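You operate a simulated robot arm through the tools that you are given. There is no shell and no other tool. Be economical: measure what you need, move in short steps, check, and stop when the job is done.

You are at the controls of a simulated robot arm. One attempt, no reset.

TASK
Torque the axle nut and pin it with the straight pin.
Fine: blue torque driver till it clicks, stand it back in its cup, then the straight pin down the lock plate hole; the bent pin stays.

Only the result counts: the job must be done as asked and must still hold three seconds after the hand-in. Knocking over, shifting, dropping, spilling or breaking anything else fails it.

THE ROBOT
A 7-joint arm with a two-finger parallel gripper, fixed in place. Base frame: the origin is at the foot of the arm, x ahead of it, y to its left, z up. Readings come in m, rad, newtons and seconds.
With the tool pointing down near the work surface it reaches from about 0.42 to 0.9 m from the base axis. Its first joint turns from -2.496 to 2.496 rad. Payload 3 kg.
The tool frame sits at the grasp point between the pads (the TCP): z along the fingers, y along the line on which they close. The tips reach 0.03 m beyond it. Largest opening 0.094 m; finger width 0.028, thickness 0.01; the body of the gripper, 0.05 by 0.096 m, starts 0.055 m behind the TCP.
Orientation is that of the tool frame in the base frame, as a unit quaternion [w, x, y, z]. With the fingers straight down and closing along the base's y, the tool's x points along the base's -x, its y along +y and its z along -z.

THE INTERFACE
- The arm moves only by the tool servo_tool. Its argument "steps" is a list of rows, each a list of 7 numbers: the turn, a rotation vector about the tool's x, y, z in units of 6 degrees (1.0 is 6 degrees), then the shift along the tool's x, y, z in units of 20 mm (1.0 is 20 mm), then the gripper command, from -1 (fully open) to 1 (shut), values between in proportion. In form: [[rx, ry, rz, dx, dy, dz, grip], ...]. A call has 1 to 8 rows; each row shifts and turns the commanded pose from where the row before left it, along the tool's axes as they then stand. A call with a number of a shift or a turn outside -1 to 1 is refused whole. A row lasts 0.2 s, in which the tool goes at most 0.05 m and 0.15 rad; a call with a longer step from one row to the next is refused whole, and so is a gripper value outside its range. Where a pose cannot be reached the arm comes as near as it can. A force on the tool above 40 N (or 10 N above the force at the start of the call, whichever is more), or a blocked arm, ends the call early, and 0.2 s more pass. Each finger travels about 0.072 m/s and halts on what it meets, pressing with about 24 N; the grip force reading is that of the motor and also rises with nothing between the fingers. The clock runs only during rows and for 0.2 s after the last one: add rows that do not move to give the fingers time. It gives the time, the measured TCP pose, the force on the tool (base axes), the opening and the grip force at its end, in the units of the frame above (readings bear some noise), with the torque about the TCP (base axes, N m) and any sound that the robot's microphone picked up.
- Cameras (640 x 400 px; columns grow to the right, rows downward): "scene" is fixed at [0.2208, -0.5007, 1.4581]; the picture's right is [0.96, -0.27, 0.00], its down [-0.09, -0.32, -0.94] and it looks along [0.25, 0.91, -0.34] (base axes); focal length 347 px, centre (320, 200). "wrist" rides on the gripper at [0.076, 0.014, -0.102] in the tool frame; the picture's right is [-0.18, 0.98, 0.00], its down [-0.75, -0.14, -0.64] and it looks along [-0.63, -0.12, 0.77] (tool axes); focal length 243 px, centre (320, 200). There is no depth. A picture from a camera that has moved, and an enlarged one, comes with that camera's place and axes in the base frame and with its lens.
- grab_frame(camera): a new picture of that camera. It takes no simulated time.
- inspect(camera, box): a new picture of the part [left, top, right, bottom] of that camera's present view, enlarged. It takes no simulated time.
- finish_job(): hands the job in; it is judged then, once.

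Go step by step. Nothing tells you positions but the pictures and the camera data: compare them with the known pose of the tool, close in by small moves and look again before you grip or let go. The budget is 120 turns and 64 pictures, counting those below and the enlarged ones. Unless the task says otherwise, let go and move clear before handing in, and close with one line.

The tools are called by a JSON object that holds its "method" and its "body". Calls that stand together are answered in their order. servo_tool: Moves the arm, as the interface text tells. Its arguments: {"type":"object","properties":{"steps":{"type":"array","items":{"type":"array","items":{"type":"number"}}}},"required":["steps"]} The other tools are called the same way: grab_frame (camera) takes a picture; inspect (camera, box) takes an enlarged picture of a part of a camera's view; finish_job () hands the job in.

At the start:

```text
clock: 0.0
tcp_pos: [0.4133, 0.1794, 1.3507]
ee_rot: [0.0, 0.0, 1.0, 0.0]
ft_force: [-0.4, 0.2, 0.4]
moment: [0.01, 0.01, -0.02]
gripper_width: 0.0939
grip_force: 0.0
```

scene: 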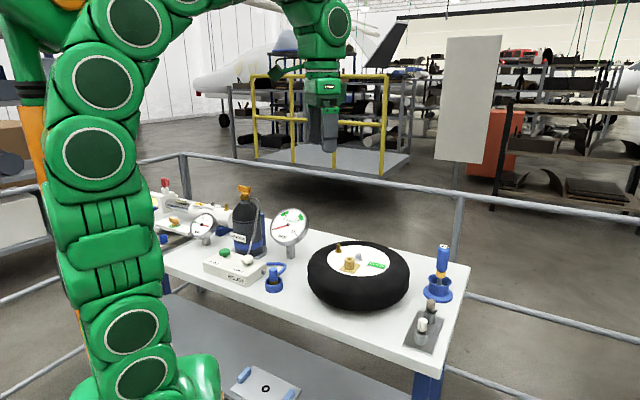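
wrist: 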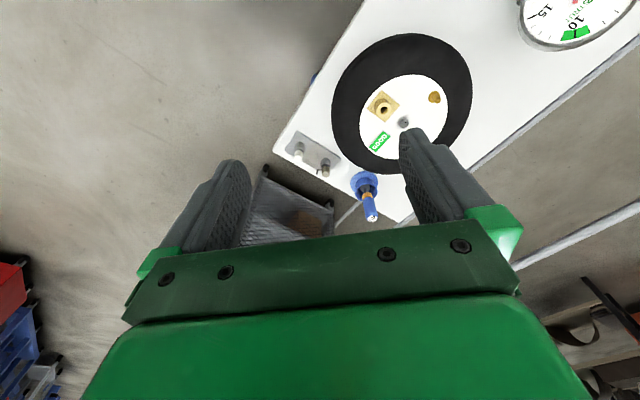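

I see a table with a wheel, a blue driver in a cup at right, and two pins in a grey block. I'll enlarge these areas first.

{"method": "inspect", "body": {"camera": "scene", "box": [300, 225, 470, 355]}}

{"method": "inspect", "body": {"camera": "wrist", "box": [270, 20, 490, 230]}}

```text
3.08 times, centred on (385, 290) of scene
camera zoom: at [0.2208, -0.5007, 1.4581], right [0.96, -0.27, 0.0], down [-0.09, -0.32, -0.94], along [0.25, 0.91, -0.34], focal length 1069 px, centre (120, -77)
```

zoom: 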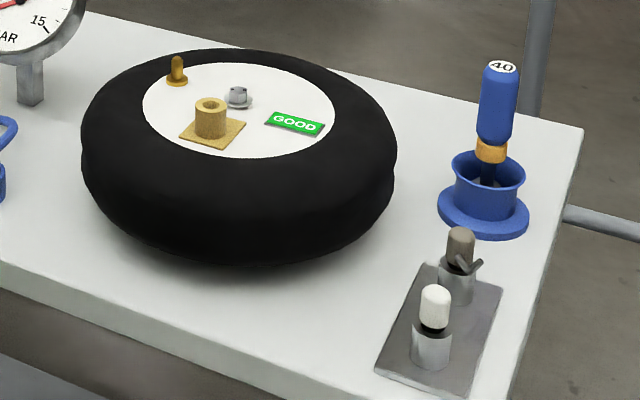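

```text
1.90 times, centred on (380, 125) of wrist
camera zoom: at [0.3357, 0.1919, 1.4537], right [0.18, 0.98, 0.0], down [0.75, -0.14, 0.64], along [0.63, -0.12, -0.77], focal length 462 px, centre (206, 343)
```

zoom: 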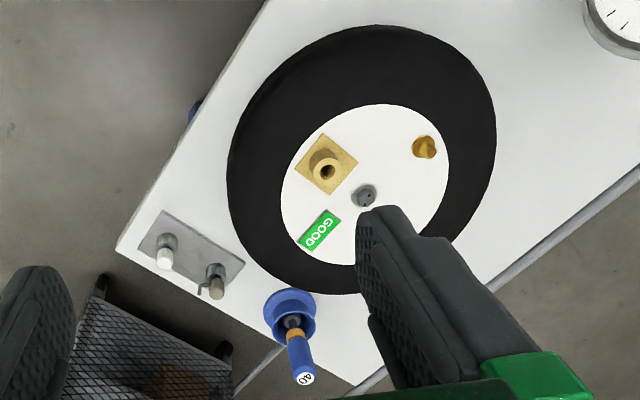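

The rays put the driver top near (0.793, 0.245, 1.00), with the wheel top near z 0.95. I'm moving the wrist camera closer over the wheel to identify the nut and lock plate.

{"method": "servo_tool", "body": {"steps": [[0, 0, 0, -0.2, 0.7, 1, -1], [0, 0, 0, -0.2, 0.7, 1, -1], [0, 0, 0, -0.2, 0.7, 1, -1], [0, 0, 0, -0.2, 0.7, 1, -1], [0, 0, 0, -0.2, 0.7, 1, -1], [0, 0, 0, -0.2, 0.7, 1, -1], [0, 0, 0, -0.2, 0.7, 1, -1], [0, 0, 0, -0.2, 0.7, 1, -1]]}}

{"method": "grab_frame", "body": {"camera": "wrist"}}

```text
clock: 1.8
tcp_pos: [0.4445, 0.2907, 1.1889]
ee_rot: [0.001, 0.0, 1.0, 0.0]
ft_force: [0.0, 0.1, -0.2]
moment: [0.01, -0.01, 0.0]
gripper_width: 0.0942
grip_force: 0.1
```

```text
59 pictures are left
camera wrist: at [0.3678, 0.304, 1.2934], right [0.18, 0.98, 0.0], down [0.75, -0.14, 0.64], along [0.63, -0.12, -0.77], focal length 243 px, centre (320, 200)
```

wrist: 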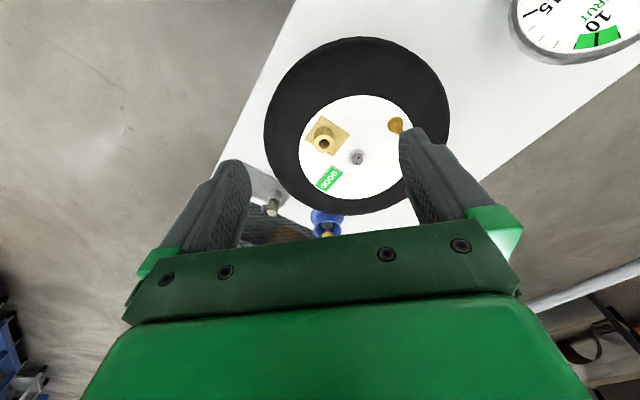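

The grey nut sits at the hub centre near (0.558, 0.325, 0.97), and the brass plate with its tube is near (0.52, 0.283, 0.976). I'll enlarge the hub view.

{"method": "inspect", "body": {"camera": "wrist", "box": [290, 90, 418, 200]}}

```text
3.64 times, centred on (354, 145) of wrist
camera zoom: at [0.3678, 0.304, 1.2934], right [0.18, 0.98, 0.0], down [0.75, -0.14, 0.64], along [0.63, -0.12, -0.77], focal length 882 px, centre (196, 400)
```

zoom: 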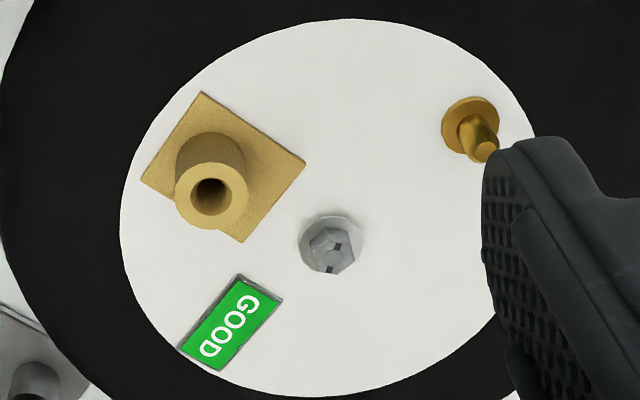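

The layout is clear: a hex nut at the hub centre and a lock plate with a hollow boss. Next I'm moving toward the driver.

{"method": "servo_tool", "body": {"steps": [[0, 0, 0, -1, -0.3, 0, -1], [0, 0, 0, -1, -0.3, 0, -1], [0, 0, 0, -1, -0.3, 0, -1], [0, 0, 0, -1, -0.3, 0, -1], [0, 0, 0, -1, -0.3, 0, -1], [0, 0, 0, -1, -0.3, 0, -1], [0, 0, 0, -1, -0.3, 0, -1], [0, 0, 0, -1, -0.3, 0, -1]]}}

{"method": "servo_tool", "body": {"steps": [[0, 0, 0, -1, 0, 0.5, -1], [0, 0, 0, -1, 0, 0.5, -1], [0, 0, 0, -1, 0, 0.5, -1], [0, 0, 0, -1, 0, 0.5, -1], [0, 0, 0, -1, 0, 0.5, -1], [0, 0, 0, 0, 0, 0, -1]]}}

{"method": "grab_frame", "body": {"camera": "wrist"}}

{"method": "grab_frame", "body": {"camera": "scene"}}

```text
clock: 3.6
tcp_pos: [0.6066, 0.2423, 1.1908]
ee_rot: [0.001, -0.001, 1.0, 0.0]
ft_force: [-0.4, -0.7, 0.0]
moment: [0.03, 0.03, -0.03]
gripper_width: 0.0941
grip_force: 0.0
```

```text
clock: 5.0
tcp_pos: [0.7062, 0.2418, 1.1391]
ee_rot: [0.0, 0.0, 1.0, 0.0]
ft_force: [-0.6, -0.7, -0.1]
moment: [-0.02, -0.02, -0.01]
gripper_width: 0.0938
grip_force: 0.0
```

```text
57 pictures are left
camera wrist: at [0.6291, 0.255, 1.244], right [0.18, 0.98, 0.0], down [0.75, -0.14, 0.64], along [0.63, -0.12, -0.77], focal length 243 px, centre (320, 200)
```

wrist: 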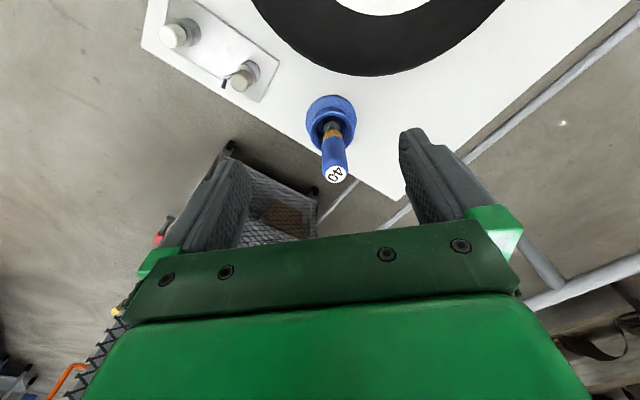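

```text
56 pictures are left
```

scene: 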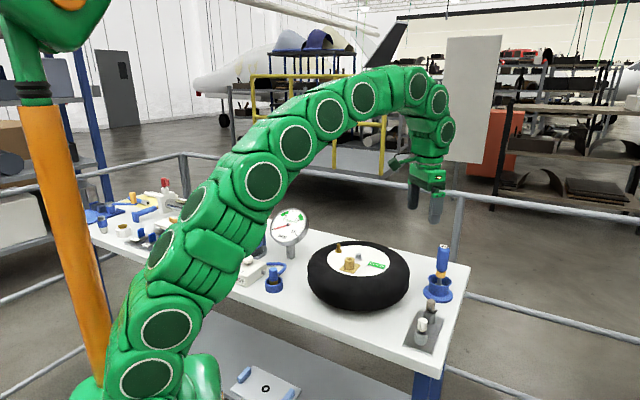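

The driver top refines to (0.792, 0.244, 1.00) and it stands upright. I'll centre over it, descend partway and check.

{"method": "servo_tool", "body": {"steps": [[0, 0, 0, -1, 0.1, 0.2, -1], [0, 0, 0, -1, 0, 0.3, -1], [0, 0, 0, -1, 0, 0.5, -1], [0, 0, 0, -1, 0, 0.5, -1], [0, 0, 0, -0.3, 0, 0.5, -1], [0, 0, 0, 0, 0, 0.5, -1], [0, 0, 0, 0, 0, 0.5, -1], [0, 0, 0, 0, 0, 0, -1]]}}

{"method": "grab_frame", "body": {"camera": "wrist"}}

{"method": "inspect", "body": {"camera": "scene", "box": [380, 170, 500, 310]}}

```text
clock: 6.8
tcp_pos: [0.7918, 0.2434, 1.0788]
ee_rot: [0.001, -0.001, 1.0, 0.0]
ft_force: [0.4, 0.4, -0.3]
moment: [0.03, 0.02, -0.03]
gripper_width: 0.0939
grip_force: 0.1
```

```text
55 pictures are left
camera wrist: at [0.7139, 0.2579, 1.183], right [0.18, 0.98, 0.0], down [0.75, -0.14, 0.64], along [0.63, -0.12, -0.77], focal length 243 px, centre (320, 200)
```

wrist: 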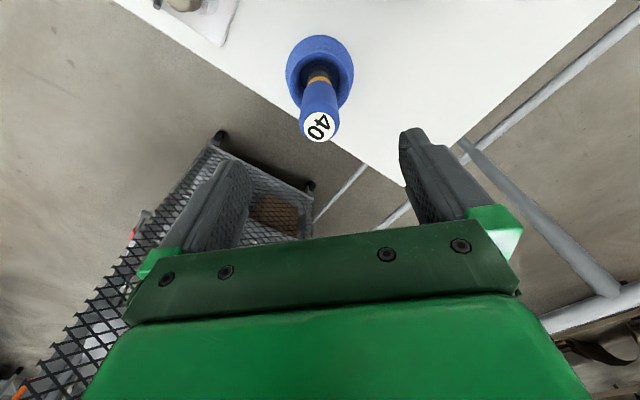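

```text
2.86 times, centred on (440, 240) of scene
camera zoom: at [0.2208, -0.5007, 1.4581], right [0.96, -0.27, 0.0], down [-0.09, -0.32, -0.94], along [0.25, 0.91, -0.34], focal length 993 px, centre (-23, 86)
```

zoom: 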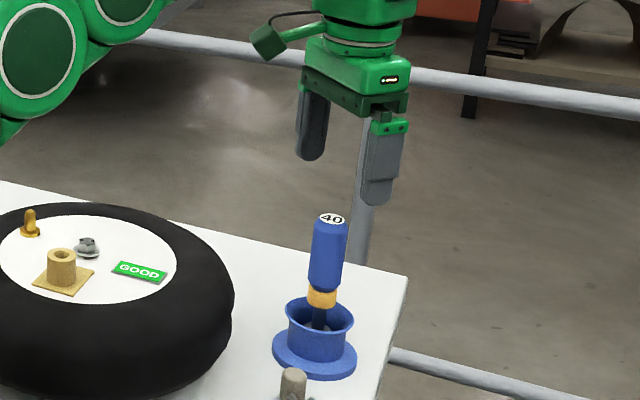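

Driver top reads about (0.788, 0.243, 1.005), so I'm trimming x slightly and going down around the handle.

{"method": "servo_tool", "body": {"steps": [[0, 0, 0, 0.15, 0, 0.7, -1], [0, 0, 0, 0, 0, 0.7, -1], [0, 0, 0, 0, 0, 0.7, -1], [0, 0, 0, 0, 0, 0.7, -1], [0, 0, 0, 0, 0, 0.7, -1], [0, 0, 0, 0, 0, 0.7, -1], [0, 0, 0, 0, 0, 0.7, -1], [0, 0, 0, 0, 0, 0.5, -1]]}}

{"method": "grab_frame", "body": {"camera": "wrist"}}

{"method": "inspect", "body": {"camera": "scene", "box": [390, 190, 490, 320]}}

```text
clock: 8.6
tcp_pos: [0.7871, 0.2454, 0.9712]
ee_rot: [0.0, 0.0, 1.0, -0.001]
ft_force: [-0.4, 0.7, -0.4]
moment: [0.01, 0.0, 0.01]
gripper_width: 0.0943
grip_force: 0.1
```

```text
53 pictures are left
camera wrist: at [0.7105, 0.2581, 1.0757], right [0.18, 0.98, 0.0], down [0.75, -0.14, 0.64], along [0.63, -0.12, -0.77], focal length 243 px, centre (320, 200)
```

wrist: 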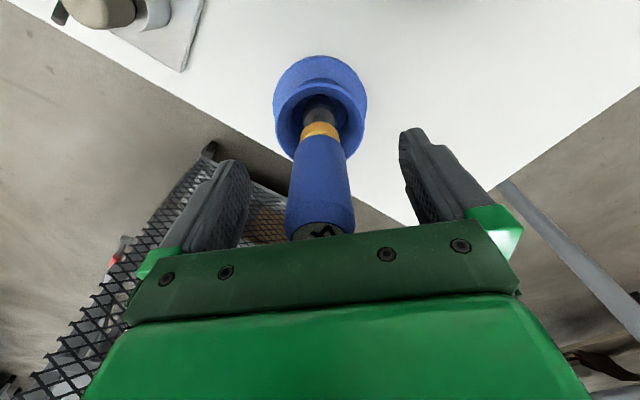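

```text
3.08 times, centred on (440, 255) of scene
camera zoom: at [0.2208, -0.5007, 1.4581], right [0.96, -0.27, 0.0], down [-0.09, -0.32, -0.94], along [0.25, 0.91, -0.34], focal length 1069 px, centre (-49, 31)
```

zoom: 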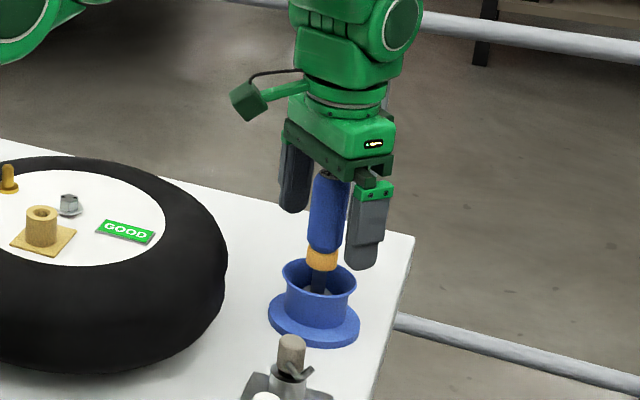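

The handle is centred between the fingers, with the tips just above the orange collar. Closing on it now.

{"method": "servo_tool", "body": {"steps": [[0, 0, 0, 0, 0, 0, 0], [0, 0, 0, 0, 0, 0, 1], [0, 0, 0, 0, 0, 0, 1], [0, 0, 0, 0, 0, 0, 1], [0, 0, 0, 0, 0, 0, 1]]}}

{"method": "inspect", "body": {"camera": "scene", "box": [390, 190, 490, 320]}}

```text
clock: 9.8
tcp_pos: [0.7879, 0.2444, 0.9718]
ee_rot: [0.0, 0.0, 1.0, 0.0]
ft_force: [2.1, 0.2, 1.3]
moment: [0.01, -0.11, 0.02]
gripper_width: 0.0311
grip_force: 24.1
```

```text
3.08 times, centred on (440, 255) of scene
camera zoom: at [0.2208, -0.5007, 1.4581], right [0.96, -0.27, 0.0], down [-0.09, -0.32, -0.94], along [0.25, 0.91, -0.34], focal length 1069 px, centre (-49, 31)
```

zoom: 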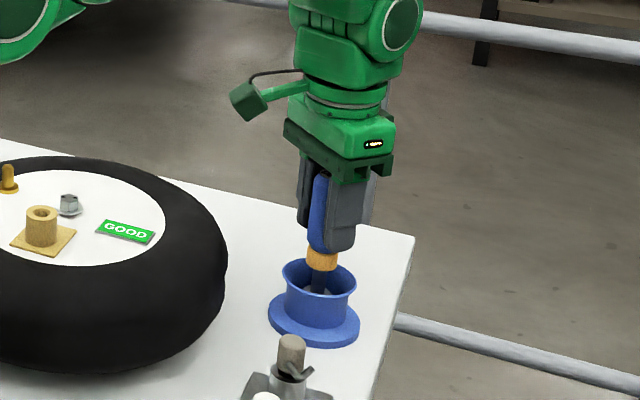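

It's gripped at 31 mm, and the return pose is (0.788, 0.2445, 0.972). Lifting straight up.

{"method": "servo_tool", "body": {"steps": [[0, 0, 0, 0, 0, -0.5, 1], [0, 0, 0, 0, 0, -1, 1], [0, 0, 0, 0, 0, -1, 1], [0, 0, 0, 0, 0, -1, 1], [0, 0, 0, 0, 0, -1, 1], [0, 0, 0, 0, 0, -1, 1], [0, 0, 0, 0, 0, -1, 1], [0, 0, 0, 0, 0, -1, 1]]}}

{"method": "servo_tool", "body": {"steps": [[0, 0, 0, 0, 0, -1, 1], [0, 0, 0, 0, 0, -1, 1], [0, 0, 0, 0, 0, 0, 1]]}}

{"method": "grab_frame", "body": {"camera": "scene"}}

{"method": "grab_frame", "body": {"camera": "wrist"}}

```text
clock: 11.6
tcp_pos: [0.7882, 0.245, 1.1215]
ee_rot: [-0.001, 0.0, 1.0, 0.0]
ft_force: [0.0, 0.3, -2.3]
moment: [-0.01, 0.02, -0.04]
gripper_width: 0.0312
grip_force: 23.8
```

```text
clock: 12.4
tcp_pos: [0.7882, 0.2442, 1.1315]
ee_rot: [0.001, -0.002, 1.0, 0.0]
ft_force: [0.2, 0.2, -3.0]
moment: [-0.04, 0.02, -0.03]
gripper_width: 0.0312
grip_force: 23.7
out of reach, approached as far as the arm can: row 1, 2
```

```text
50 pictures are left
```

scene: 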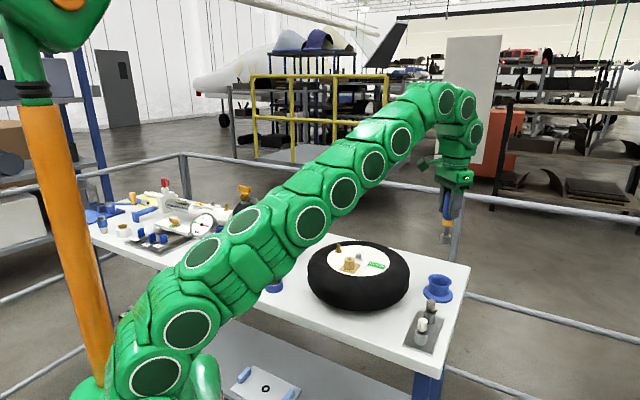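

```text
49 pictures are left
camera wrist: at [0.711, 0.2585, 1.2355], right [0.18, 0.98, 0.0], down [0.75, -0.14, 0.64], along [0.63, -0.12, -0.77], focal length 243 px, centre (320, 200)
```

wrist: 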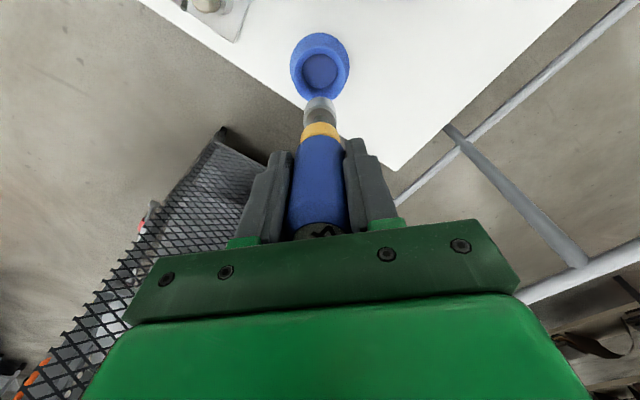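

The driver came out cleanly; it weighs about 3 N. I'll measure how far the socket tip sits below the TCP.

{"method": "inspect", "body": {"camera": "scene", "box": [410, 160, 500, 260]}}

{"method": "inspect", "body": {"camera": "wrist", "box": [270, 20, 380, 140]}}

```text
4.00 times, centred on (455, 210) of scene
camera zoom: at [0.2208, -0.5007, 1.4581], right [0.96, -0.27, 0.0], down [-0.09, -0.32, -0.94], along [0.25, 0.91, -0.34], focal length 1390 px, centre (-220, 160)
```

zoom: 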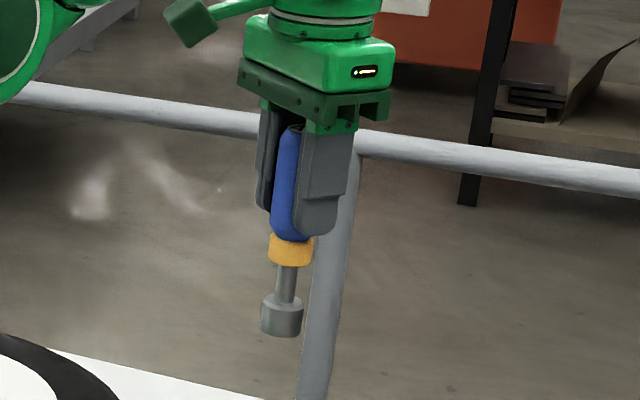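

```text
3.33 times, centred on (325, 80) of wrist
camera zoom: at [0.711, 0.2585, 1.2355], right [0.18, 0.98, 0.0], down [0.75, -0.14, 0.64], along [0.63, -0.12, -0.77], focal length 809 px, centre (303, 600)
```

zoom: 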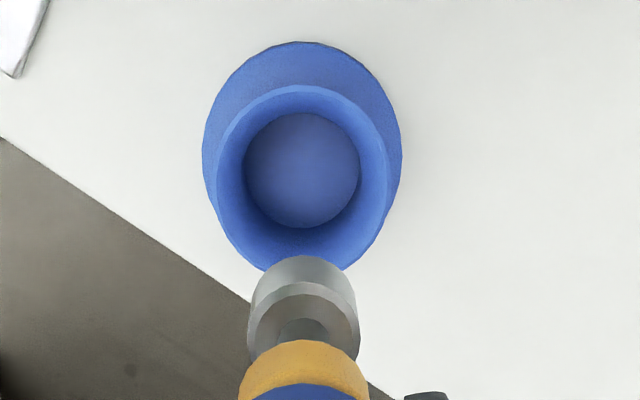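

The tip is about 0.114 m below the TCP, and the camera model predicts the cup position exactly. Carrying the driver over to the hub, clear of the boss.

{"method": "servo_tool", "body": {"steps": [[0, 0, 0, 0.9, 0.3, 0, 1], [0, 0, 0, 0.9, 0.3, -0.3, 1], [0, 0, 0, 0.9, 0.3, -0.3, 1], [0, 0, 0, 0.9, 0.3, -0.3, 1], [0, 0, 0, 0.9, 0.3, -0.3, 1], [0, 0, 0, 0.9, 0.3, -0.3, 1], [0, 0, 0, 0.9, 0.3, 0, 1], [0, 0, 0, 0.9, 0.3, 0, 1]]}}

{"method": "servo_tool", "body": {"steps": [[0, 0, 0, 0.9, 0.3, 0, 1], [0, 0, 0, 0.9, 0.3, 0, 1], [0, 0, 0, 0.9, 0.3, 0, 1], [0, 0, 0, 0.9, 0.3, 0, 1], [0, 0, 0, 0.7, 0.4, 0, 1], [0, 0, 0, 0, 0, 0, 1]]}}

{"method": "grab_frame", "body": {"camera": "wrist"}}

```text
clock: 14.2
tcp_pos: [0.644, 0.2914, 1.1603]
ee_rot: [0.0, 0.0, 1.0, 0.0]
ft_force: [0.5, -0.2, -2.8]
moment: [0.0, -0.01, -0.03]
gripper_width: 0.0313
grip_force: 23.8
```

```text
clock: 15.6
tcp_pos: [0.5577, 0.3242, 1.162]
ee_rot: [0.0, 0.0, 1.0, 0.0]
ft_force: [-0.6, 0.1, -3.0]
moment: [0.01, 0.0, -0.02]
gripper_width: 0.031
grip_force: 24.2
```

```text
46 pictures are left
camera wrist: at [0.481, 0.3384, 1.2655], right [0.18, 0.98, 0.0], down [0.75, -0.14, 0.64], along [0.63, -0.12, -0.77], focal length 243 px, centre (320, 200)
```

wrist: 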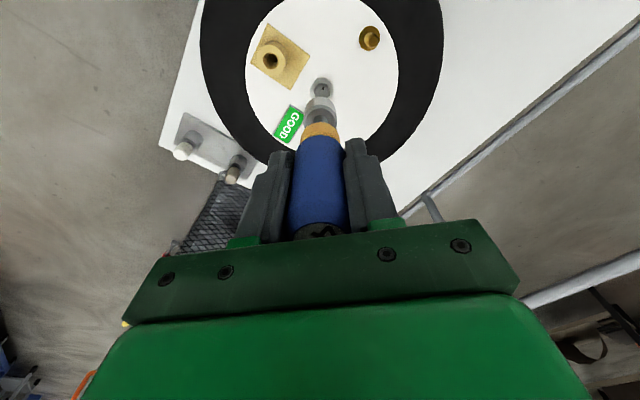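

{"method": "inspect", "body": {"camera": "wrist", "box": [280, 50, 370, 140]}}

{"method": "inspect", "body": {"camera": "scene", "box": [300, 170, 410, 300]}}

```text
4.44 times, centred on (325, 95) of wrist
camera zoom: at [0.481, 0.3384, 1.2655], right [0.18, 0.98, 0.0], down [0.75, -0.14, 0.64], along [0.63, -0.12, -0.77], focal length 1078 px, centre (298, 667)
```

zoom: 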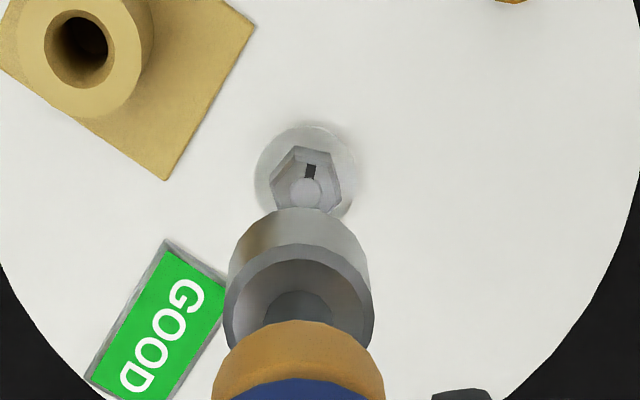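

```text
3.08 times, centred on (355, 235) of scene
camera zoom: at [0.2208, -0.5007, 1.4581], right [0.96, -0.27, 0.0], down [-0.09, -0.32, -0.94], along [0.25, 0.91, -0.34], focal length 1069 px, centre (212, 92)
```

zoom: 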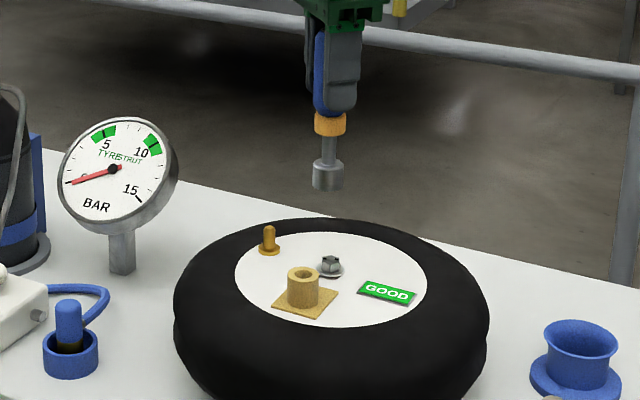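

The nut resolves to about (0.566, 0.325), top near z 0.958. I'm shifting 8 mm in x and descending to about 1.5 cm above it to check.

{"method": "servo_tool", "body": {"steps": [[0, 0, 0, -0.4, 0.05, 0.5, 1], [0, 0, 0, 0, 0, 0.5, 1], [0, 0, 0, 0, 0, 0.5, 1], [0, 0, 0, 0, 0, 0.5, 1], [0, 0, 0, 0, 0, 0.5, 1], [0, 0, 0, 0, 0, 0.5, 1], [0, 0, 0, 0, 0, 0.4, 1], [0, 0, 0, 0, 0, 0, 1]]}}

{"method": "inspect", "body": {"camera": "wrist", "box": [280, 50, 370, 140]}}

{"method": "inspect", "body": {"camera": "scene", "box": [320, 210, 400, 290]}}

```text
clock: 17.4
tcp_pos: [0.5666, 0.3247, 1.0936]
ee_rot: [0.0, -0.001, 1.0, 0.0]
ft_force: [-0.4, 0.0, -2.3]
moment: [-0.01, 0.0, 0.0]
gripper_width: 0.0309
grip_force: 24.1
```

```text
4.44 times, centred on (325, 95) of wrist
camera zoom: at [0.4896, 0.3391, 1.197], right [0.18, 0.98, 0.0], down [0.75, -0.14, 0.64], along [0.63, -0.12, -0.77], focal length 1078 px, centre (298, 667)
```

zoom: 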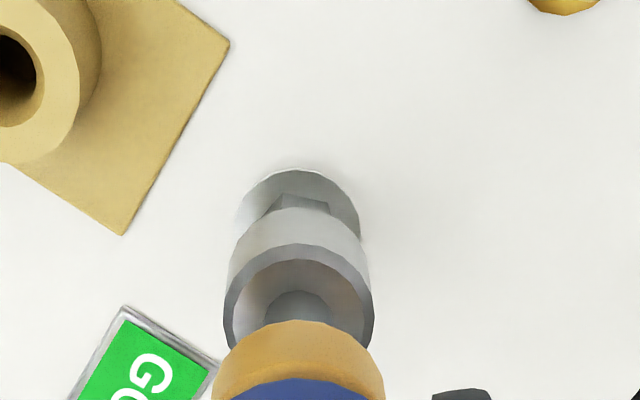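

```text
5.00 times, centred on (360, 250) of scene
camera zoom: at [0.2208, -0.5007, 1.4581], right [0.96, -0.27, 0.0], down [-0.09, -0.32, -0.94], along [0.25, 0.91, -0.34], focal length 1737 px, centre (120, -50)
```

zoom: 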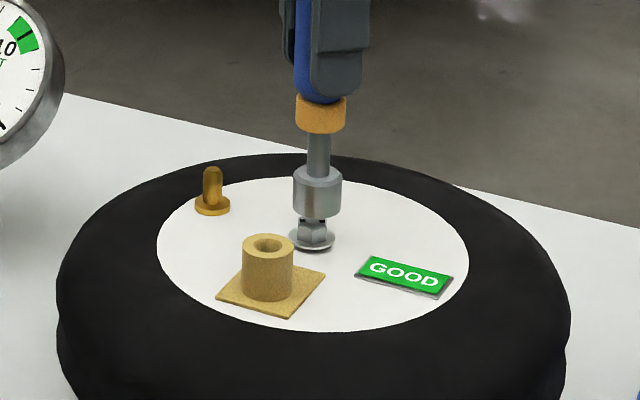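

It's nearly aligned, but the two views disagree by 1–2 mm. I'll take tighter zooms.

{"method": "inspect", "body": {"camera": "scene", "box": [345, 235, 375, 265]}}

{"method": "inspect", "body": {"camera": "wrist", "box": [300, 80, 345, 125]}}

```text
13.33 times, centred on (360, 250) of scene
camera zoom: at [0.2208, -0.5007, 1.4581], right [0.96, -0.27, 0.0], down [-0.09, -0.32, -0.94], along [0.25, 0.91, -0.34], focal length 4632 px, centre (-213, -467)
```

zoom: 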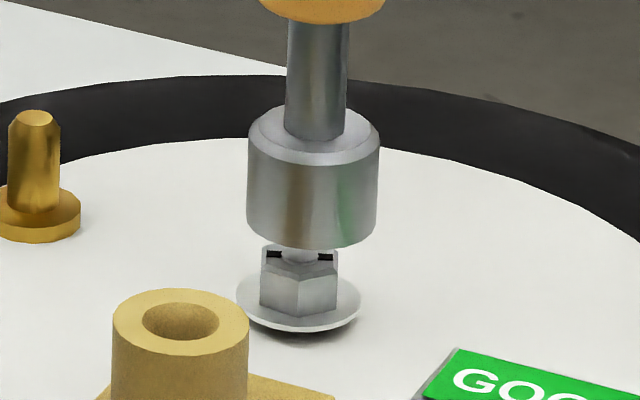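

```text
8.89 times, centred on (322, 102) of wrist
camera zoom: at [0.4896, 0.3391, 1.197], right [0.18, 0.98, 0.0], down [0.75, -0.14, 0.64], along [0.63, -0.12, -0.77], focal length 2157 px, centre (298, 1067)
```

zoom: 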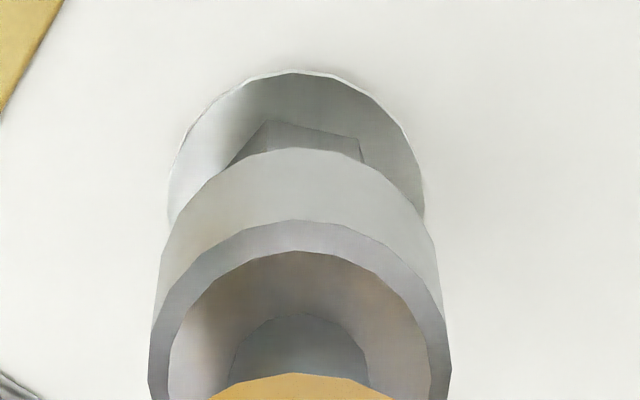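

The scene shows the socket about 2.4 mm too far in +x, while y is aligned. I'm correcting that and descending in small increments.

{"method": "servo_tool", "body": {"steps": [[0, 0, 0, 0.12, 0, 0, 1], [0, 0, 0, 0, 0, 0.1, 1], [0, 0, 0, 0, 0, 0.1, 1], [0, 0, 0, 0, 0, 0, 1]]}}

{"method": "inspect", "body": {"camera": "scene", "box": [345, 235, 375, 265]}}

```text
clock: 18.4
tcp_pos: [0.564, 0.3251, 1.0891]
ee_rot: [0.0, 0.0, 1.0, 0.001]
ft_force: [0.5, 0.9, -2.5]
moment: [0.04, -0.01, 0.04]
gripper_width: 0.031
grip_force: 24.2
```

```text
13.33 times, centred on (360, 250) of scene
camera zoom: at [0.2208, -0.5007, 1.4581], right [0.96, -0.27, 0.0], down [-0.09, -0.32, -0.94], along [0.25, 0.91, -0.34], focal length 4632 px, centre (-213, -467)
```

zoom: 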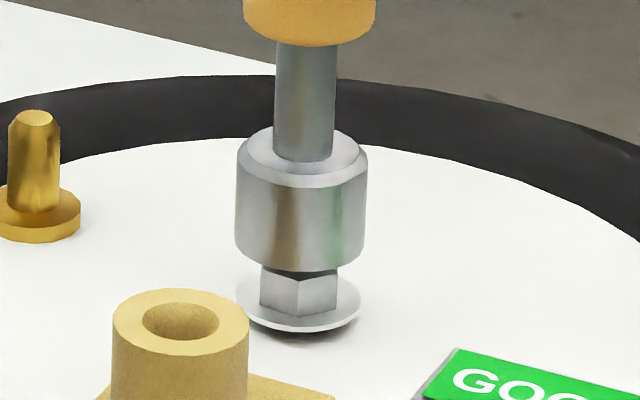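

Aligned now. Continuing down in 2 mm steps, watching the force.

{"method": "servo_tool", "body": {"steps": [[0, 0, 0, 0, 0, 0.1, 1], [0, 0, 0, 0, 0, 0.1, 1], [0, 0, 0, 0, 0, 0.1, 1], [0, 0, 0, 0, 0, 0.1, 1], [0, 0, 0, 0, 0, 0, 1]]}}

{"method": "inspect", "body": {"camera": "scene", "box": [345, 235, 375, 265]}}

```text
clock: 19.6
tcp_pos: [0.5634, 0.325, 1.0812]
ee_rot: [0.0, 0.0, 1.0, 0.0]
ft_force: [-0.4, -0.7, -2.9]
moment: [-0.02, -0.01, 0.01]
gripper_width: 0.0312
grip_force: 23.6
```

```text
13.33 times, centred on (360, 250) of scene
camera zoom: at [0.2208, -0.5007, 1.4581], right [0.96, -0.27, 0.0], down [-0.09, -0.32, -0.94], along [0.25, 0.91, -0.34], focal length 4632 px, centre (-213, -467)
```

zoom: 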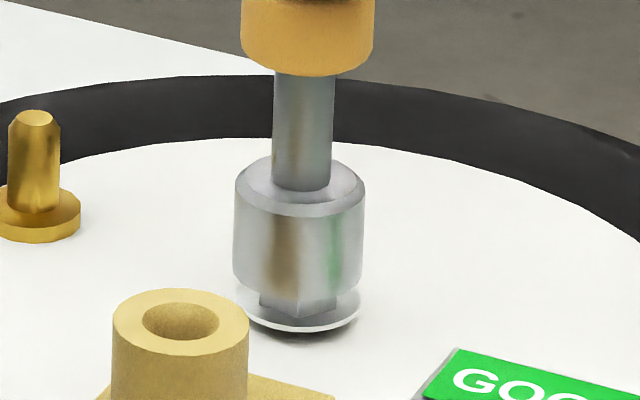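

The socket is sliding over the nut without resistance. I'll lower the last few mm until it seats.

{"method": "servo_tool", "body": {"steps": [[0, 0, 0, 0, 0, 0.1, 1], [0, 0, 0, 0, 0, 0.1, 1], [0, 0, 0, 0, 0, 0.05, 1], [0, 0, 0, 0, 0, 0, 1]]}}

```text
clock: 20.6
tcp_pos: [0.5647, 0.3254, 1.0758]
ee_rot: [0.001, 0.0, 1.0, 0.0]
ft_force: [-0.4, -0.4, -2.7]
moment: [-0.01, 0.0, -0.03]
gripper_width: 0.0313
grip_force: 24.4
```

{"method": "servo_tool", "body": {"steps": [[0, 0, 0, 0, 0, 0.05, 1], [0, 0, 0, 0, 0, 0.05, 1], [0, 0, 0, 0, 0, 0, 1]]}}

{"method": "inspect", "body": {"camera": "scene", "box": [345, 235, 375, 265]}}

```text
clock: 21.4
tcp_pos: [0.5638, 0.3253, 1.0747]
ee_rot: [0.001, -0.001, 1.0, 0.0]
ft_force: [1.7, -4.3, 13.1]
moment: [-0.35, -0.14, -0.03]
gripper_width: 0.0309
grip_force: 24.1
```

```text
13.33 times, centred on (360, 250) of scene
camera zoom: at [0.2208, -0.5007, 1.4581], right [0.96, -0.27, 0.0], down [-0.09, -0.32, -0.94], along [0.25, 0.91, -0.34], focal length 4632 px, centre (-213, -467)
```

zoom: 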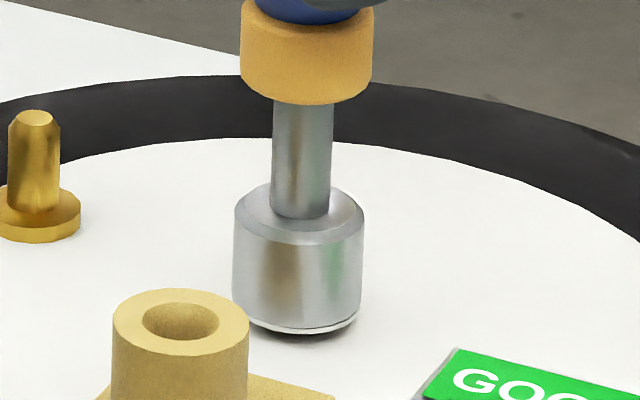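

Fully seated with about 15 N down. Now turning clockwise (seen from above) in small steps, listening for the click.

{"method": "servo_tool", "body": {"steps": [[0, 0, 0.4, 0, 0, 0, 1], [0, 0, 0.4, 0, 0, 0, 1], [0, 0, 0.4, 0, 0, 0, 1], [0, 0, 0.4, 0, 0, 0, 1], [0, 0, 0.4, 0, 0, 0, 1], [0, 0, 0, 0, 0, 0, 1]]}}

```text
clock: 22.8
tcp_pos: [0.5629, 0.3242, 1.0746]
ee_rot: [0.0, 0.105, 0.994, 0.0]
ft_force: [0.8, 3.9, 10.0]
moment: [0.45, -0.07, -0.01]
gripper_width: 0.0309
grip_force: 23.6
```

Rotation is clockwise with no torque yet, so continuing.

{"method": "servo_tool", "body": {"steps": [[0, 0, 0.5, 0, 0, 0, 1], [0, 0, 0.5, 0, 0, 0, 1], [0, 0, 0.5, 0, 0, 0, 1], [0, 0, 0.5, 0, 0, 0, 1], [0, 0, 0.5, 0, 0, 0, 1], [0, 0, 0.5, 0, 0, 0, 1], [0, 0, 0, 0, 0, 0, 1]]}}

```text
clock: 24.4
tcp_pos: [0.565, 0.3251, 1.0734]
ee_rot: [0.0, 0.259, 0.966, 0.0]
ft_force: [1.3, -0.3, -0.5]
moment: [0.0, -0.03, -0.01]
gripper_width: 0.031
grip_force: 24.3
```

The down force relaxed as the socket settled or the nut threaded down. I'm adding 1 mm of down and continuing to turn.

{"method": "servo_tool", "body": {"steps": [[0, 0, 0.5, 0, 0, 0.05, 1], [0, 0, 0.5, 0, 0, 0, 1], [0, 0, 0.5, 0, 0, 0, 1], [0, 0, 0.5, 0, 0, 0, 1], [0, 0, 0.5, 0, 0, 0, 1], [0, 0, 0, 0, 0, 0, 1]]}}

{"method": "inspect", "body": {"camera": "scene", "box": [335, 215, 385, 265]}}

```text
clock: 25.8
tcp_pos: [0.5645, 0.3244, 1.0746]
ee_rot: [0.001, 0.383, 0.924, 0.001]
ft_force: [1.3, 0.7, 12.8]
moment: [0.05, -0.06, -0.07]
gripper_width: 0.0309
grip_force: 24.1
```

```text
8.00 times, centred on (360, 240) of scene
camera zoom: at [0.2208, -0.5007, 1.4581], right [0.96, -0.27, 0.0], down [-0.09, -0.32, -0.94], along [0.25, 0.91, -0.34], focal length 2779 px, centre (0, -120)
```

zoom: 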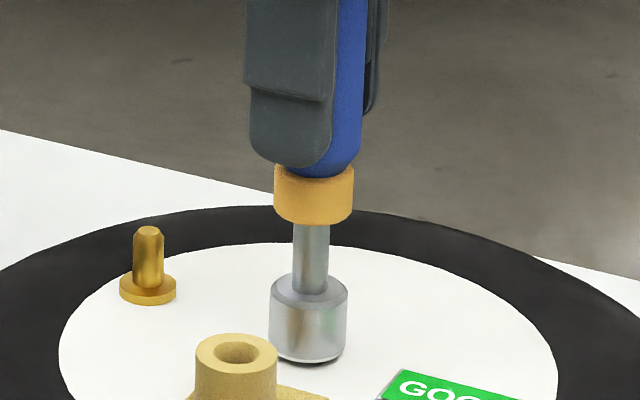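

45° so far and only slight torque. Continuing to turn.

{"method": "servo_tool", "body": {"steps": [[0, 0, 0.6, 0, 0, 0, 1], [0, 0, 0.6, 0, 0, 0, 1], [0, 0, 0.6, 0, 0, 0, 1], [0, 0, 0.6, 0, 0, 0, 1], [0, 0, 0.6, 0, 0, 0, 1], [0, 0, 0.6, 0, 0, 0, 1]]}}

```text
clock: 27.2
tcp_pos: [0.5644, 0.3246, 1.073]
ee_rot: [0.0, 0.549, 0.836, 0.0]
ft_force: [-0.6, 2.5, 5.1]
moment: [0.27, 0.01, 0.0]
gripper_width: 0.0308
grip_force: 24.0
```

{"method": "servo_tool", "body": {"steps": [[0, 0, 0.6, 0, 0, 0.05, 1], [0, 0, 0.6, 0, 0, 0, 1], [0, 0, 0.6, 0, 0, 0, 1], [0, 0, 0.6, 0, 0, 0, 1], [0, 0, 0.6, 0, 0, 0, 1], [0, 0, 0.6, 0, 0, 0, 1]]}}

{"method": "grab_frame", "body": {"camera": "wrist"}}

```text
clock: 28.6
tcp_pos: [0.5642, 0.3246, 1.0726]
ee_rot: [0.001, 0.696, 0.718, 0.001]
ft_force: [5.3, 2.3, 16.5]
moment: [0.2, -0.59, -0.01]
gripper_width: 0.0312
grip_force: 23.7
```

```text
35 pictures are left
camera wrist: at [0.5749, 0.4009, 1.1765], right [0.99, -0.15, 0.0], down [-0.12, -0.76, 0.64], along [-0.1, -0.63, -0.77], focal length 243 px, centre (320, 200)
```

wrist: 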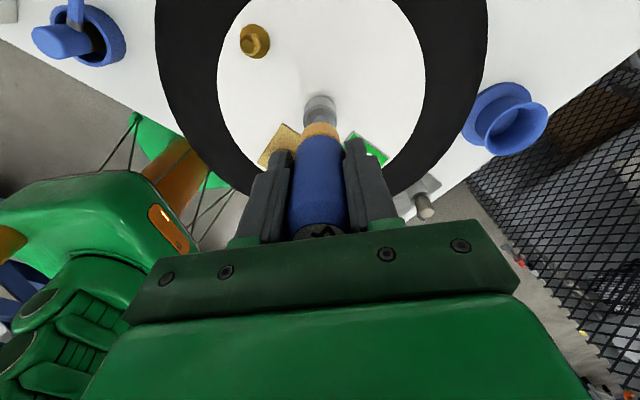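

The driver is turning with the gripper, still free-running at 88°. Continuing.

{"method": "servo_tool", "body": {"steps": [[0, 0, 0.6, 0, 0, 0, 1], [0, 0, 0.6, 0, 0, 0, 1], [0, 0, 0.6, 0, 0, 0, 1], [0, 0, 0.6, 0, 0, 0, 1], [0, 0, 0.6, 0, 0, 0, 1], [0, 0, 0.6, 0, 0, 0, 1]]}}

```text
clock: 30.0
tcp_pos: [0.5648, 0.3253, 1.0722]
ee_rot: [0.0, 0.818, 0.575, 0.0]
ft_force: [0.5, 5.0, 9.7]
moment: [0.45, -0.12, 0.03]
gripper_width: 0.0311
grip_force: 23.4
```

{"method": "servo_tool", "body": {"steps": [[0, 0, 0.6, 0, 0, 0.05, 1], [0, 0, 0.6, 0, 0, 0, 1], [0, 0, 0.6, 0, 0, 0, 1], [0, 0, 0.6, 0, 0, 0, 1], [0, 0, 0.6, 0, 0, 0, 1], [0, 0, 0.6, 0, 0, 0, 1]]}}

{"method": "inspect", "body": {"camera": "scene", "box": [335, 215, 385, 265]}}

```text
clock: 31.4
tcp_pos: [0.5638, 0.3242, 1.0716]
ee_rot: [-0.001, 0.911, 0.412, 0.0]
ft_force: [-2.2, 4.4, 13.8]
moment: [0.36, 0.21, -0.01]
gripper_width: 0.0308
grip_force: 23.8
```

```text
8.00 times, centred on (360, 240) of scene
camera zoom: at [0.2208, -0.5007, 1.4581], right [0.96, -0.27, 0.0], down [-0.09, -0.32, -0.94], along [0.25, 0.91, -0.34], focal length 2779 px, centre (0, -120)
```

zoom: 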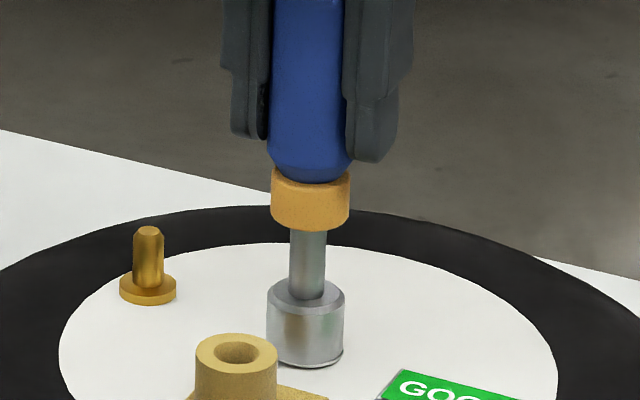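

Socket has sunk about 3 mm over 131°, so the nut is running down. Continuing.

{"method": "servo_tool", "body": {"steps": [[0, 0, 0.6, 0, 0, 0, 1], [0, 0, 0.6, 0, 0, 0, 1], [0, 0, 0.6, 0, 0, 0, 1], [0, 0, 0.6, 0, 0, 0, 1], [0, 0, 0.6, 0, 0, 0, 1], [0, 0, 0.6, 0, 0, 0, 1]]}}

```text
clock: 32.8
tcp_pos: [0.5642, 0.3247, 1.0702]
ee_rot: [-0.001, 0.972, 0.233, -0.001]
ft_force: [-4.2, 2.0, 9.4]
moment: [0.02, 0.41, -0.01]
gripper_width: 0.031
grip_force: 23.4
```

{"method": "servo_tool", "body": {"steps": [[0, 0, 0.6, 0, 0, 0.05, 1], [0, 0, 0.6, 0, 0, 0, 1], [0, 0, 0.6, 0, 0, 0, 1], [0, 0, 0.6, 0, 0, 0, 1], [0, 0, 0.6, 0, 0, 0, 1], [0, 0, 0.6, 0, 0, 0, 1]]}}

```text
clock: 33.7
tcp_pos: [0.5657, 0.3287, 1.072]
ee_rot: [-0.004, 0.979, 0.204, 0.002]
ft_force: [-2.8, 10.7, 0.6]
moment: [1.07, 0.37, -0.03]
gripper_width: 0.0423
grip_force: 24.0
out of reach, approached as far as the arm can: row 2, 3, 4
stopped in row 4: the force on the tool passed its limit at 41 N (the readings are from after the stop); the commanded pose is now the measured one
```

I hit the joint limit at about 156°, and the grip opened to 42 mm, so the driver may have tilted. Checking before anything else.

{"method": "inspect", "body": {"camera": "scene", "box": [320, 170, 410, 270]}}

{"method": "grab_frame", "body": {"camera": "wrist"}}

```text
4.00 times, centred on (365, 220) of scene
camera zoom: at [0.2208, -0.5007, 1.4581], right [0.96, -0.27, 0.0], down [-0.09, -0.32, -0.94], along [0.25, 0.91, -0.34], focal length 1390 px, centre (140, 120)
```

zoom: 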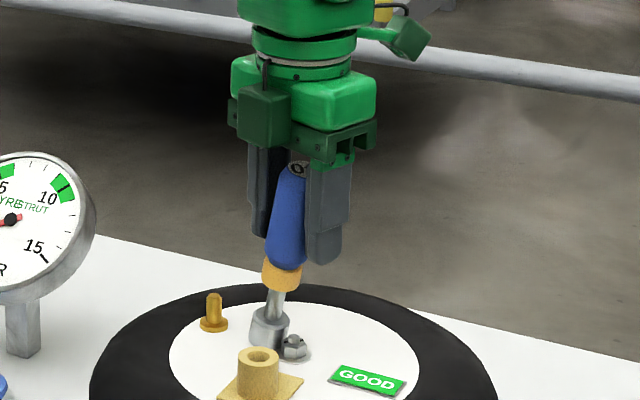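

```text
32 pictures are left
camera wrist: at [0.6392, 0.3448, 1.1769], right [0.23, -0.97, -0.01], down [-0.75, -0.18, 0.64], along [-0.62, -0.14, -0.77], focal length 243 px, centre (320, 200)
```

wrist: 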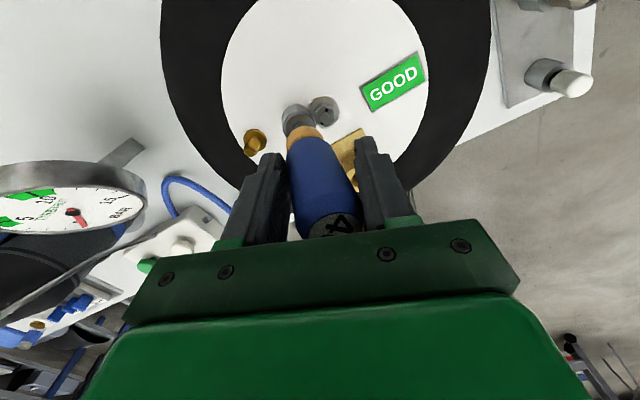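

The socket hopped off the nut and the driver is pinched askew, but still held. I'll lift gently so the pads can realign it, then look.

{"method": "servo_tool", "body": {"steps": [[0, 0, 0, 0, 0, -0.2, 1], [0, 0, 0, 0, 0, -0.3, 1], [0, 0, 0, 0, 0, -0.4, 1], [0, 0, 0, 0, 0, -0.4, 1], [0, 0, 0, 0, 0, -0.4, 1], [0, 0, 0, 0, 0, 0, 1], [0, 0, 0, 0, 0, 0, 1]]}}

{"method": "inspect", "body": {"camera": "scene", "box": [320, 170, 410, 270]}}

{"method": "inspect", "body": {"camera": "wrist", "box": [250, 60, 410, 250]}}

```text
clock: 35.3
tcp_pos: [0.5602, 0.3276, 1.0945]
ee_rot: [-0.002, 0.979, 0.206, 0.001]
ft_force: [0.9, 0.2, -2.5]
moment: [-0.03, 0.01, -0.05]
gripper_width: 0.0302
grip_force: 24.0
out of reach, approached as far as the arm can: row 3, 4, 5
```

```text
4.00 times, centred on (365, 220) of scene
camera zoom: at [0.2208, -0.5007, 1.4581], right [0.96, -0.27, 0.0], down [-0.09, -0.32, -0.94], along [0.25, 0.91, -0.34], focal length 1390 px, centre (140, 120)
```

zoom: 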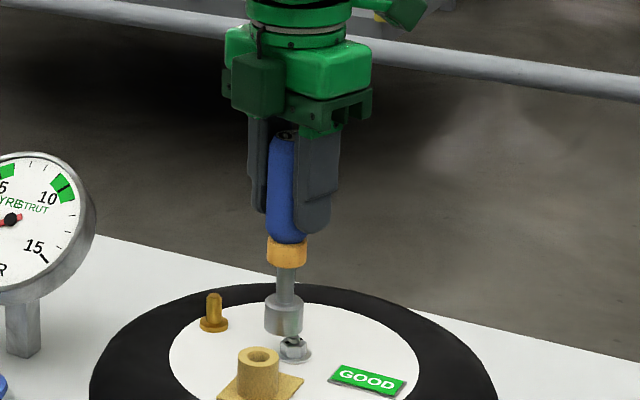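

```text
2.11 times, centred on (330, 155) of wrist
camera zoom: at [0.6343, 0.3446, 1.1988], right [0.23, -0.97, 0.0], down [-0.75, -0.17, 0.64], along [-0.62, -0.14, -0.77], focal length 511 px, centre (299, 295)
```

zoom: 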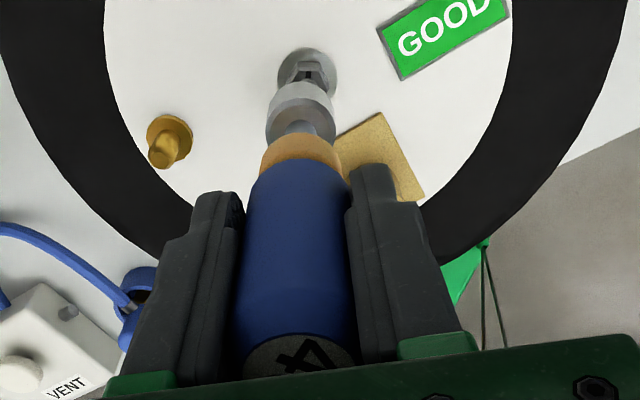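

The driver is upright again in the pads. I'll look closely at the nut to see whether it turned.

{"method": "inspect", "body": {"camera": "scene", "box": [340, 235, 380, 270]}}

```text
11.43 times, centred on (360, 252) of scene
camera zoom: at [0.2208, -0.5007, 1.4581], right [0.96, -0.27, 0.0], down [-0.09, -0.32, -0.94], along [0.25, 0.91, -0.34], focal length 3970 px, centre (-137, -400)
```

zoom: 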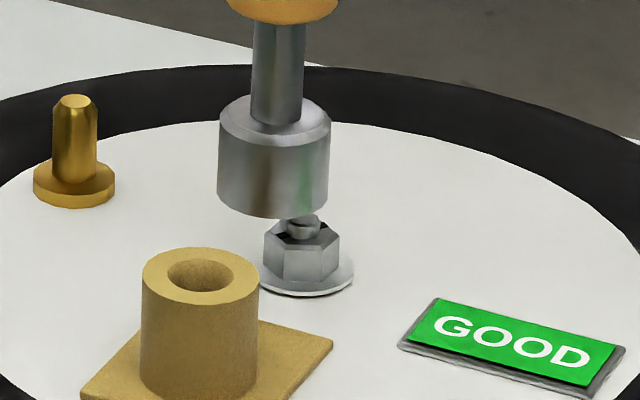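

The nut has turned (a flat now faces the camera where a corner did) and sits lower on the stud, so it's running down. I'll rotate back 240° in the air and take another bite.

{"method": "servo_tool", "body": {"steps": [[0, 0, -0.5, 0, 0, -0.2, 1], [0, 0, -1, 0, 0, -0.3, 1], [0, 0, -1, 0, 0, -0.3, 1], [0, 0, -1, 0, 0, -0.2, 1], [0, 0, -1, 0, 0, 0, 1], [0, 0, -1, 0, 0, 0, 1], [0, 0, -1, 0, 0, 0, 1], [0, 0, -1, 0, 0, 0, 1]]}}

{"method": "servo_tool", "body": {"steps": [[0, 0, -1, 0, 0, 0, 1], [0, 0, -1, 0, 0, 0, 1], [0, 0, -1, 0, 0, 0, 1], [0, 0, -1, 0, 0, 0, 1], [0, 0, -1, 0, 0, 0, 1], [0, 0, -1, 0, 0, 0, 1], [0, 0, -1, 0, 0, 0, 1], [0, 0, -1, 0, 0, 0, 1]]}}

{"method": "servo_tool", "body": {"steps": [[0, 0, -1, 0, 0, 0, 1], [0, 0, -1, 0, 0, 0, 1], [0, 0, -1, 0, 0, 0, 1], [0, 0, -1, 0, 0, 0, 1], [0, 0, -1, 0, 0, 0, 1], [0, 0, -1, 0, 0, 0, 1], [0, 0, -1, 0, 0, 0, 1], [0, 0, -1, 0, 0, 0, 1]]}}

{"method": "servo_tool", "body": {"steps": [[0, 0, -1, 0, 0, 0, 1], [0, 0, -1, 0, 0, 0, 1], [0, 0, -1, 0, 0, 0, 1], [0, 0, -1, 0, 0, 0, 1], [0, 0, -1, 0, 0, 0, 1], [0, 0, -1, 0, 0, 0, 1], [0, 0, -1, 0, 0, 0, 1], [0, 0, -1, 0, 0, 0, 1]]}}

```text
clock: 37.1
tcp_pos: [0.5601, 0.3262, 1.1141]
ee_rot: [0.0, 0.826, 0.564, 0.003]
ft_force: [0.5, 0.8, -2.6]
moment: [0.0, -0.02, -0.01]
gripper_width: 0.0306
grip_force: 24.1
```

```text
clock: 38.9
tcp_pos: [0.5603, 0.3277, 1.1139]
ee_rot: [-0.001, 0.526, 0.851, 0.003]
ft_force: [-1.0, -0.4, -3.3]
moment: [-0.01, 0.03, 0.01]
gripper_width: 0.0302
grip_force: 23.8
```

```text
clock: 40.7
tcp_pos: [0.5596, 0.3264, 1.1147]
ee_rot: [0.001, 0.135, 0.991, 0.002]
ft_force: [-0.1, -0.1, -2.7]
moment: [0.02, 0.01, -0.01]
gripper_width: 0.0303
grip_force: 24.1
```

```text
clock: 42.5
tcp_pos: [0.5592, 0.3273, 1.1141]
ee_rot: [0.002, -0.281, 0.96, 0.001]
ft_force: [-0.3, -0.3, -2.3]
moment: [-0.01, 0.02, -0.01]
gripper_width: 0.0302
grip_force: 23.9
```

At −33° yaw. Rotating back further for the largest possible bite, in free air.

{"method": "servo_tool", "body": {"steps": [[0, 0, -1, 0, 0, 0, 1], [0, 0, -1, 0, 0, 0, 1], [0, 0, -1, 0, 0, 0, 1], [0, 0, -1, 0, 0, 0, 1], [0, 0, -1, 0, 0, 0, 1], [0, 0, -1, 0, 0, 0, 1], [0, 0, -1, 0, 0, 0, 1], [0, 0, -1, 0, 0, 0, 1]]}}

{"method": "servo_tool", "body": {"steps": [[0, 0, -1, 0, 0, 0, 1], [0, 0, -1, 0, 0, 0, 1], [0, 0, -1, 0, 0, 0, 1], [0, 0, -1, 0, 0, 0, 1], [0, 0, -1, 0, 0, 0, 1], [0, 0, -1, 0, 0, 0, 1], [0, 0, -1, 0, 0, 0, 1], [0, 0, -1, 0, 0, 0, 1]]}}

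```text
clock: 44.3
tcp_pos: [0.5594, 0.3276, 1.1142]
ee_rot: [0.003, -0.647, 0.763, 0.002]
ft_force: [-0.5, 0.0, -2.2]
moment: [0.0, -0.03, -0.04]
gripper_width: 0.0303
grip_force: 23.9
```

```text
clock: 46.1
tcp_pos: [0.5605, 0.3273, 1.1138]
ee_rot: [-0.003, 0.901, -0.434, 0.0]
ft_force: [0.3, -0.7, -2.3]
moment: [-0.01, 0.01, -0.01]
gripper_width: 0.0302
grip_force: 23.9
```

{"method": "servo_tool", "body": {"steps": [[0, 0, -1, 0, 0, 0, 1], [0, 0, -1, 0, 0, 0, 1], [0, 0, -0.5, 0, 0, 0, 1], [0, 0, 0, 0, 0, 0, 1]]}}

{"method": "inspect", "body": {"camera": "scene", "box": [335, 220, 385, 270]}}

{"method": "grab_frame", "body": {"camera": "wrist"}}

```text
clock: 47.1
tcp_pos: [0.5606, 0.3276, 1.1144]
ee_rot: [-0.004, 0.95, -0.313, 0.001]
ft_force: [-0.2, 0.3, -2.8]
moment: [-0.03, 0.01, 0.01]
gripper_width: 0.0306
grip_force: 24.6
```

```text
8.00 times, centred on (360, 245) of scene
camera zoom: at [0.2208, -0.5007, 1.4581], right [0.96, -0.27, 0.0], down [-0.09, -0.32, -0.94], along [0.25, 0.91, -0.34], focal length 2779 px, centre (0, -160)
```

zoom: 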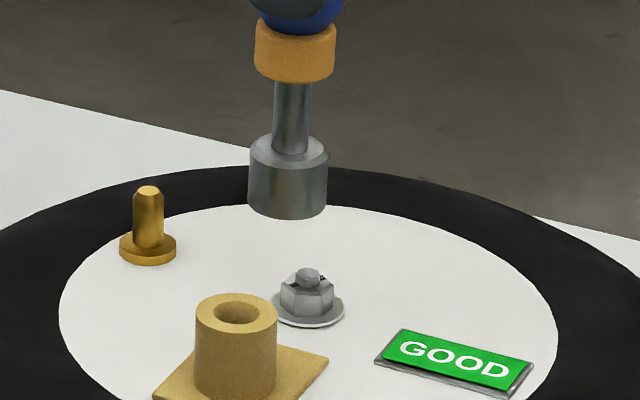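

```text
27 pictures are left
camera wrist: at [0.6118, 0.2697, 1.2178], right [-0.73, -0.68, 0.0], down [-0.52, 0.56, 0.64], along [-0.44, 0.47, -0.77], focal length 243 px, centre (320, 200)
```

wrist: 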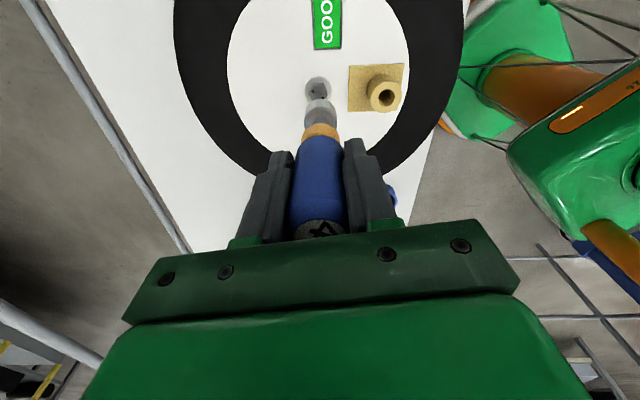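

The driver sits a few mm off-axis in the pads now. I'll measure socket vs nut in the wrist view too, then correct.

{"method": "inspect", "body": {"camera": "wrist", "box": [290, 65, 350, 125]}}

```text
6.67 times, centred on (320, 95) of wrist
camera zoom: at [0.6118, 0.2697, 1.2178], right [-0.73, -0.68, 0.0], down [-0.52, 0.56, 0.64], along [-0.44, 0.47, -0.77], focal length 1618 px, centre (320, 900)
```

zoom: 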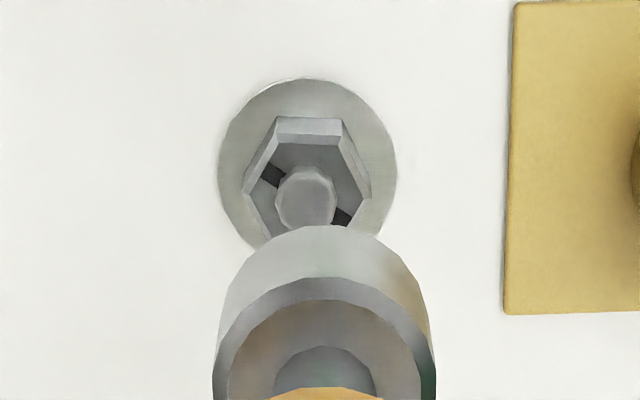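

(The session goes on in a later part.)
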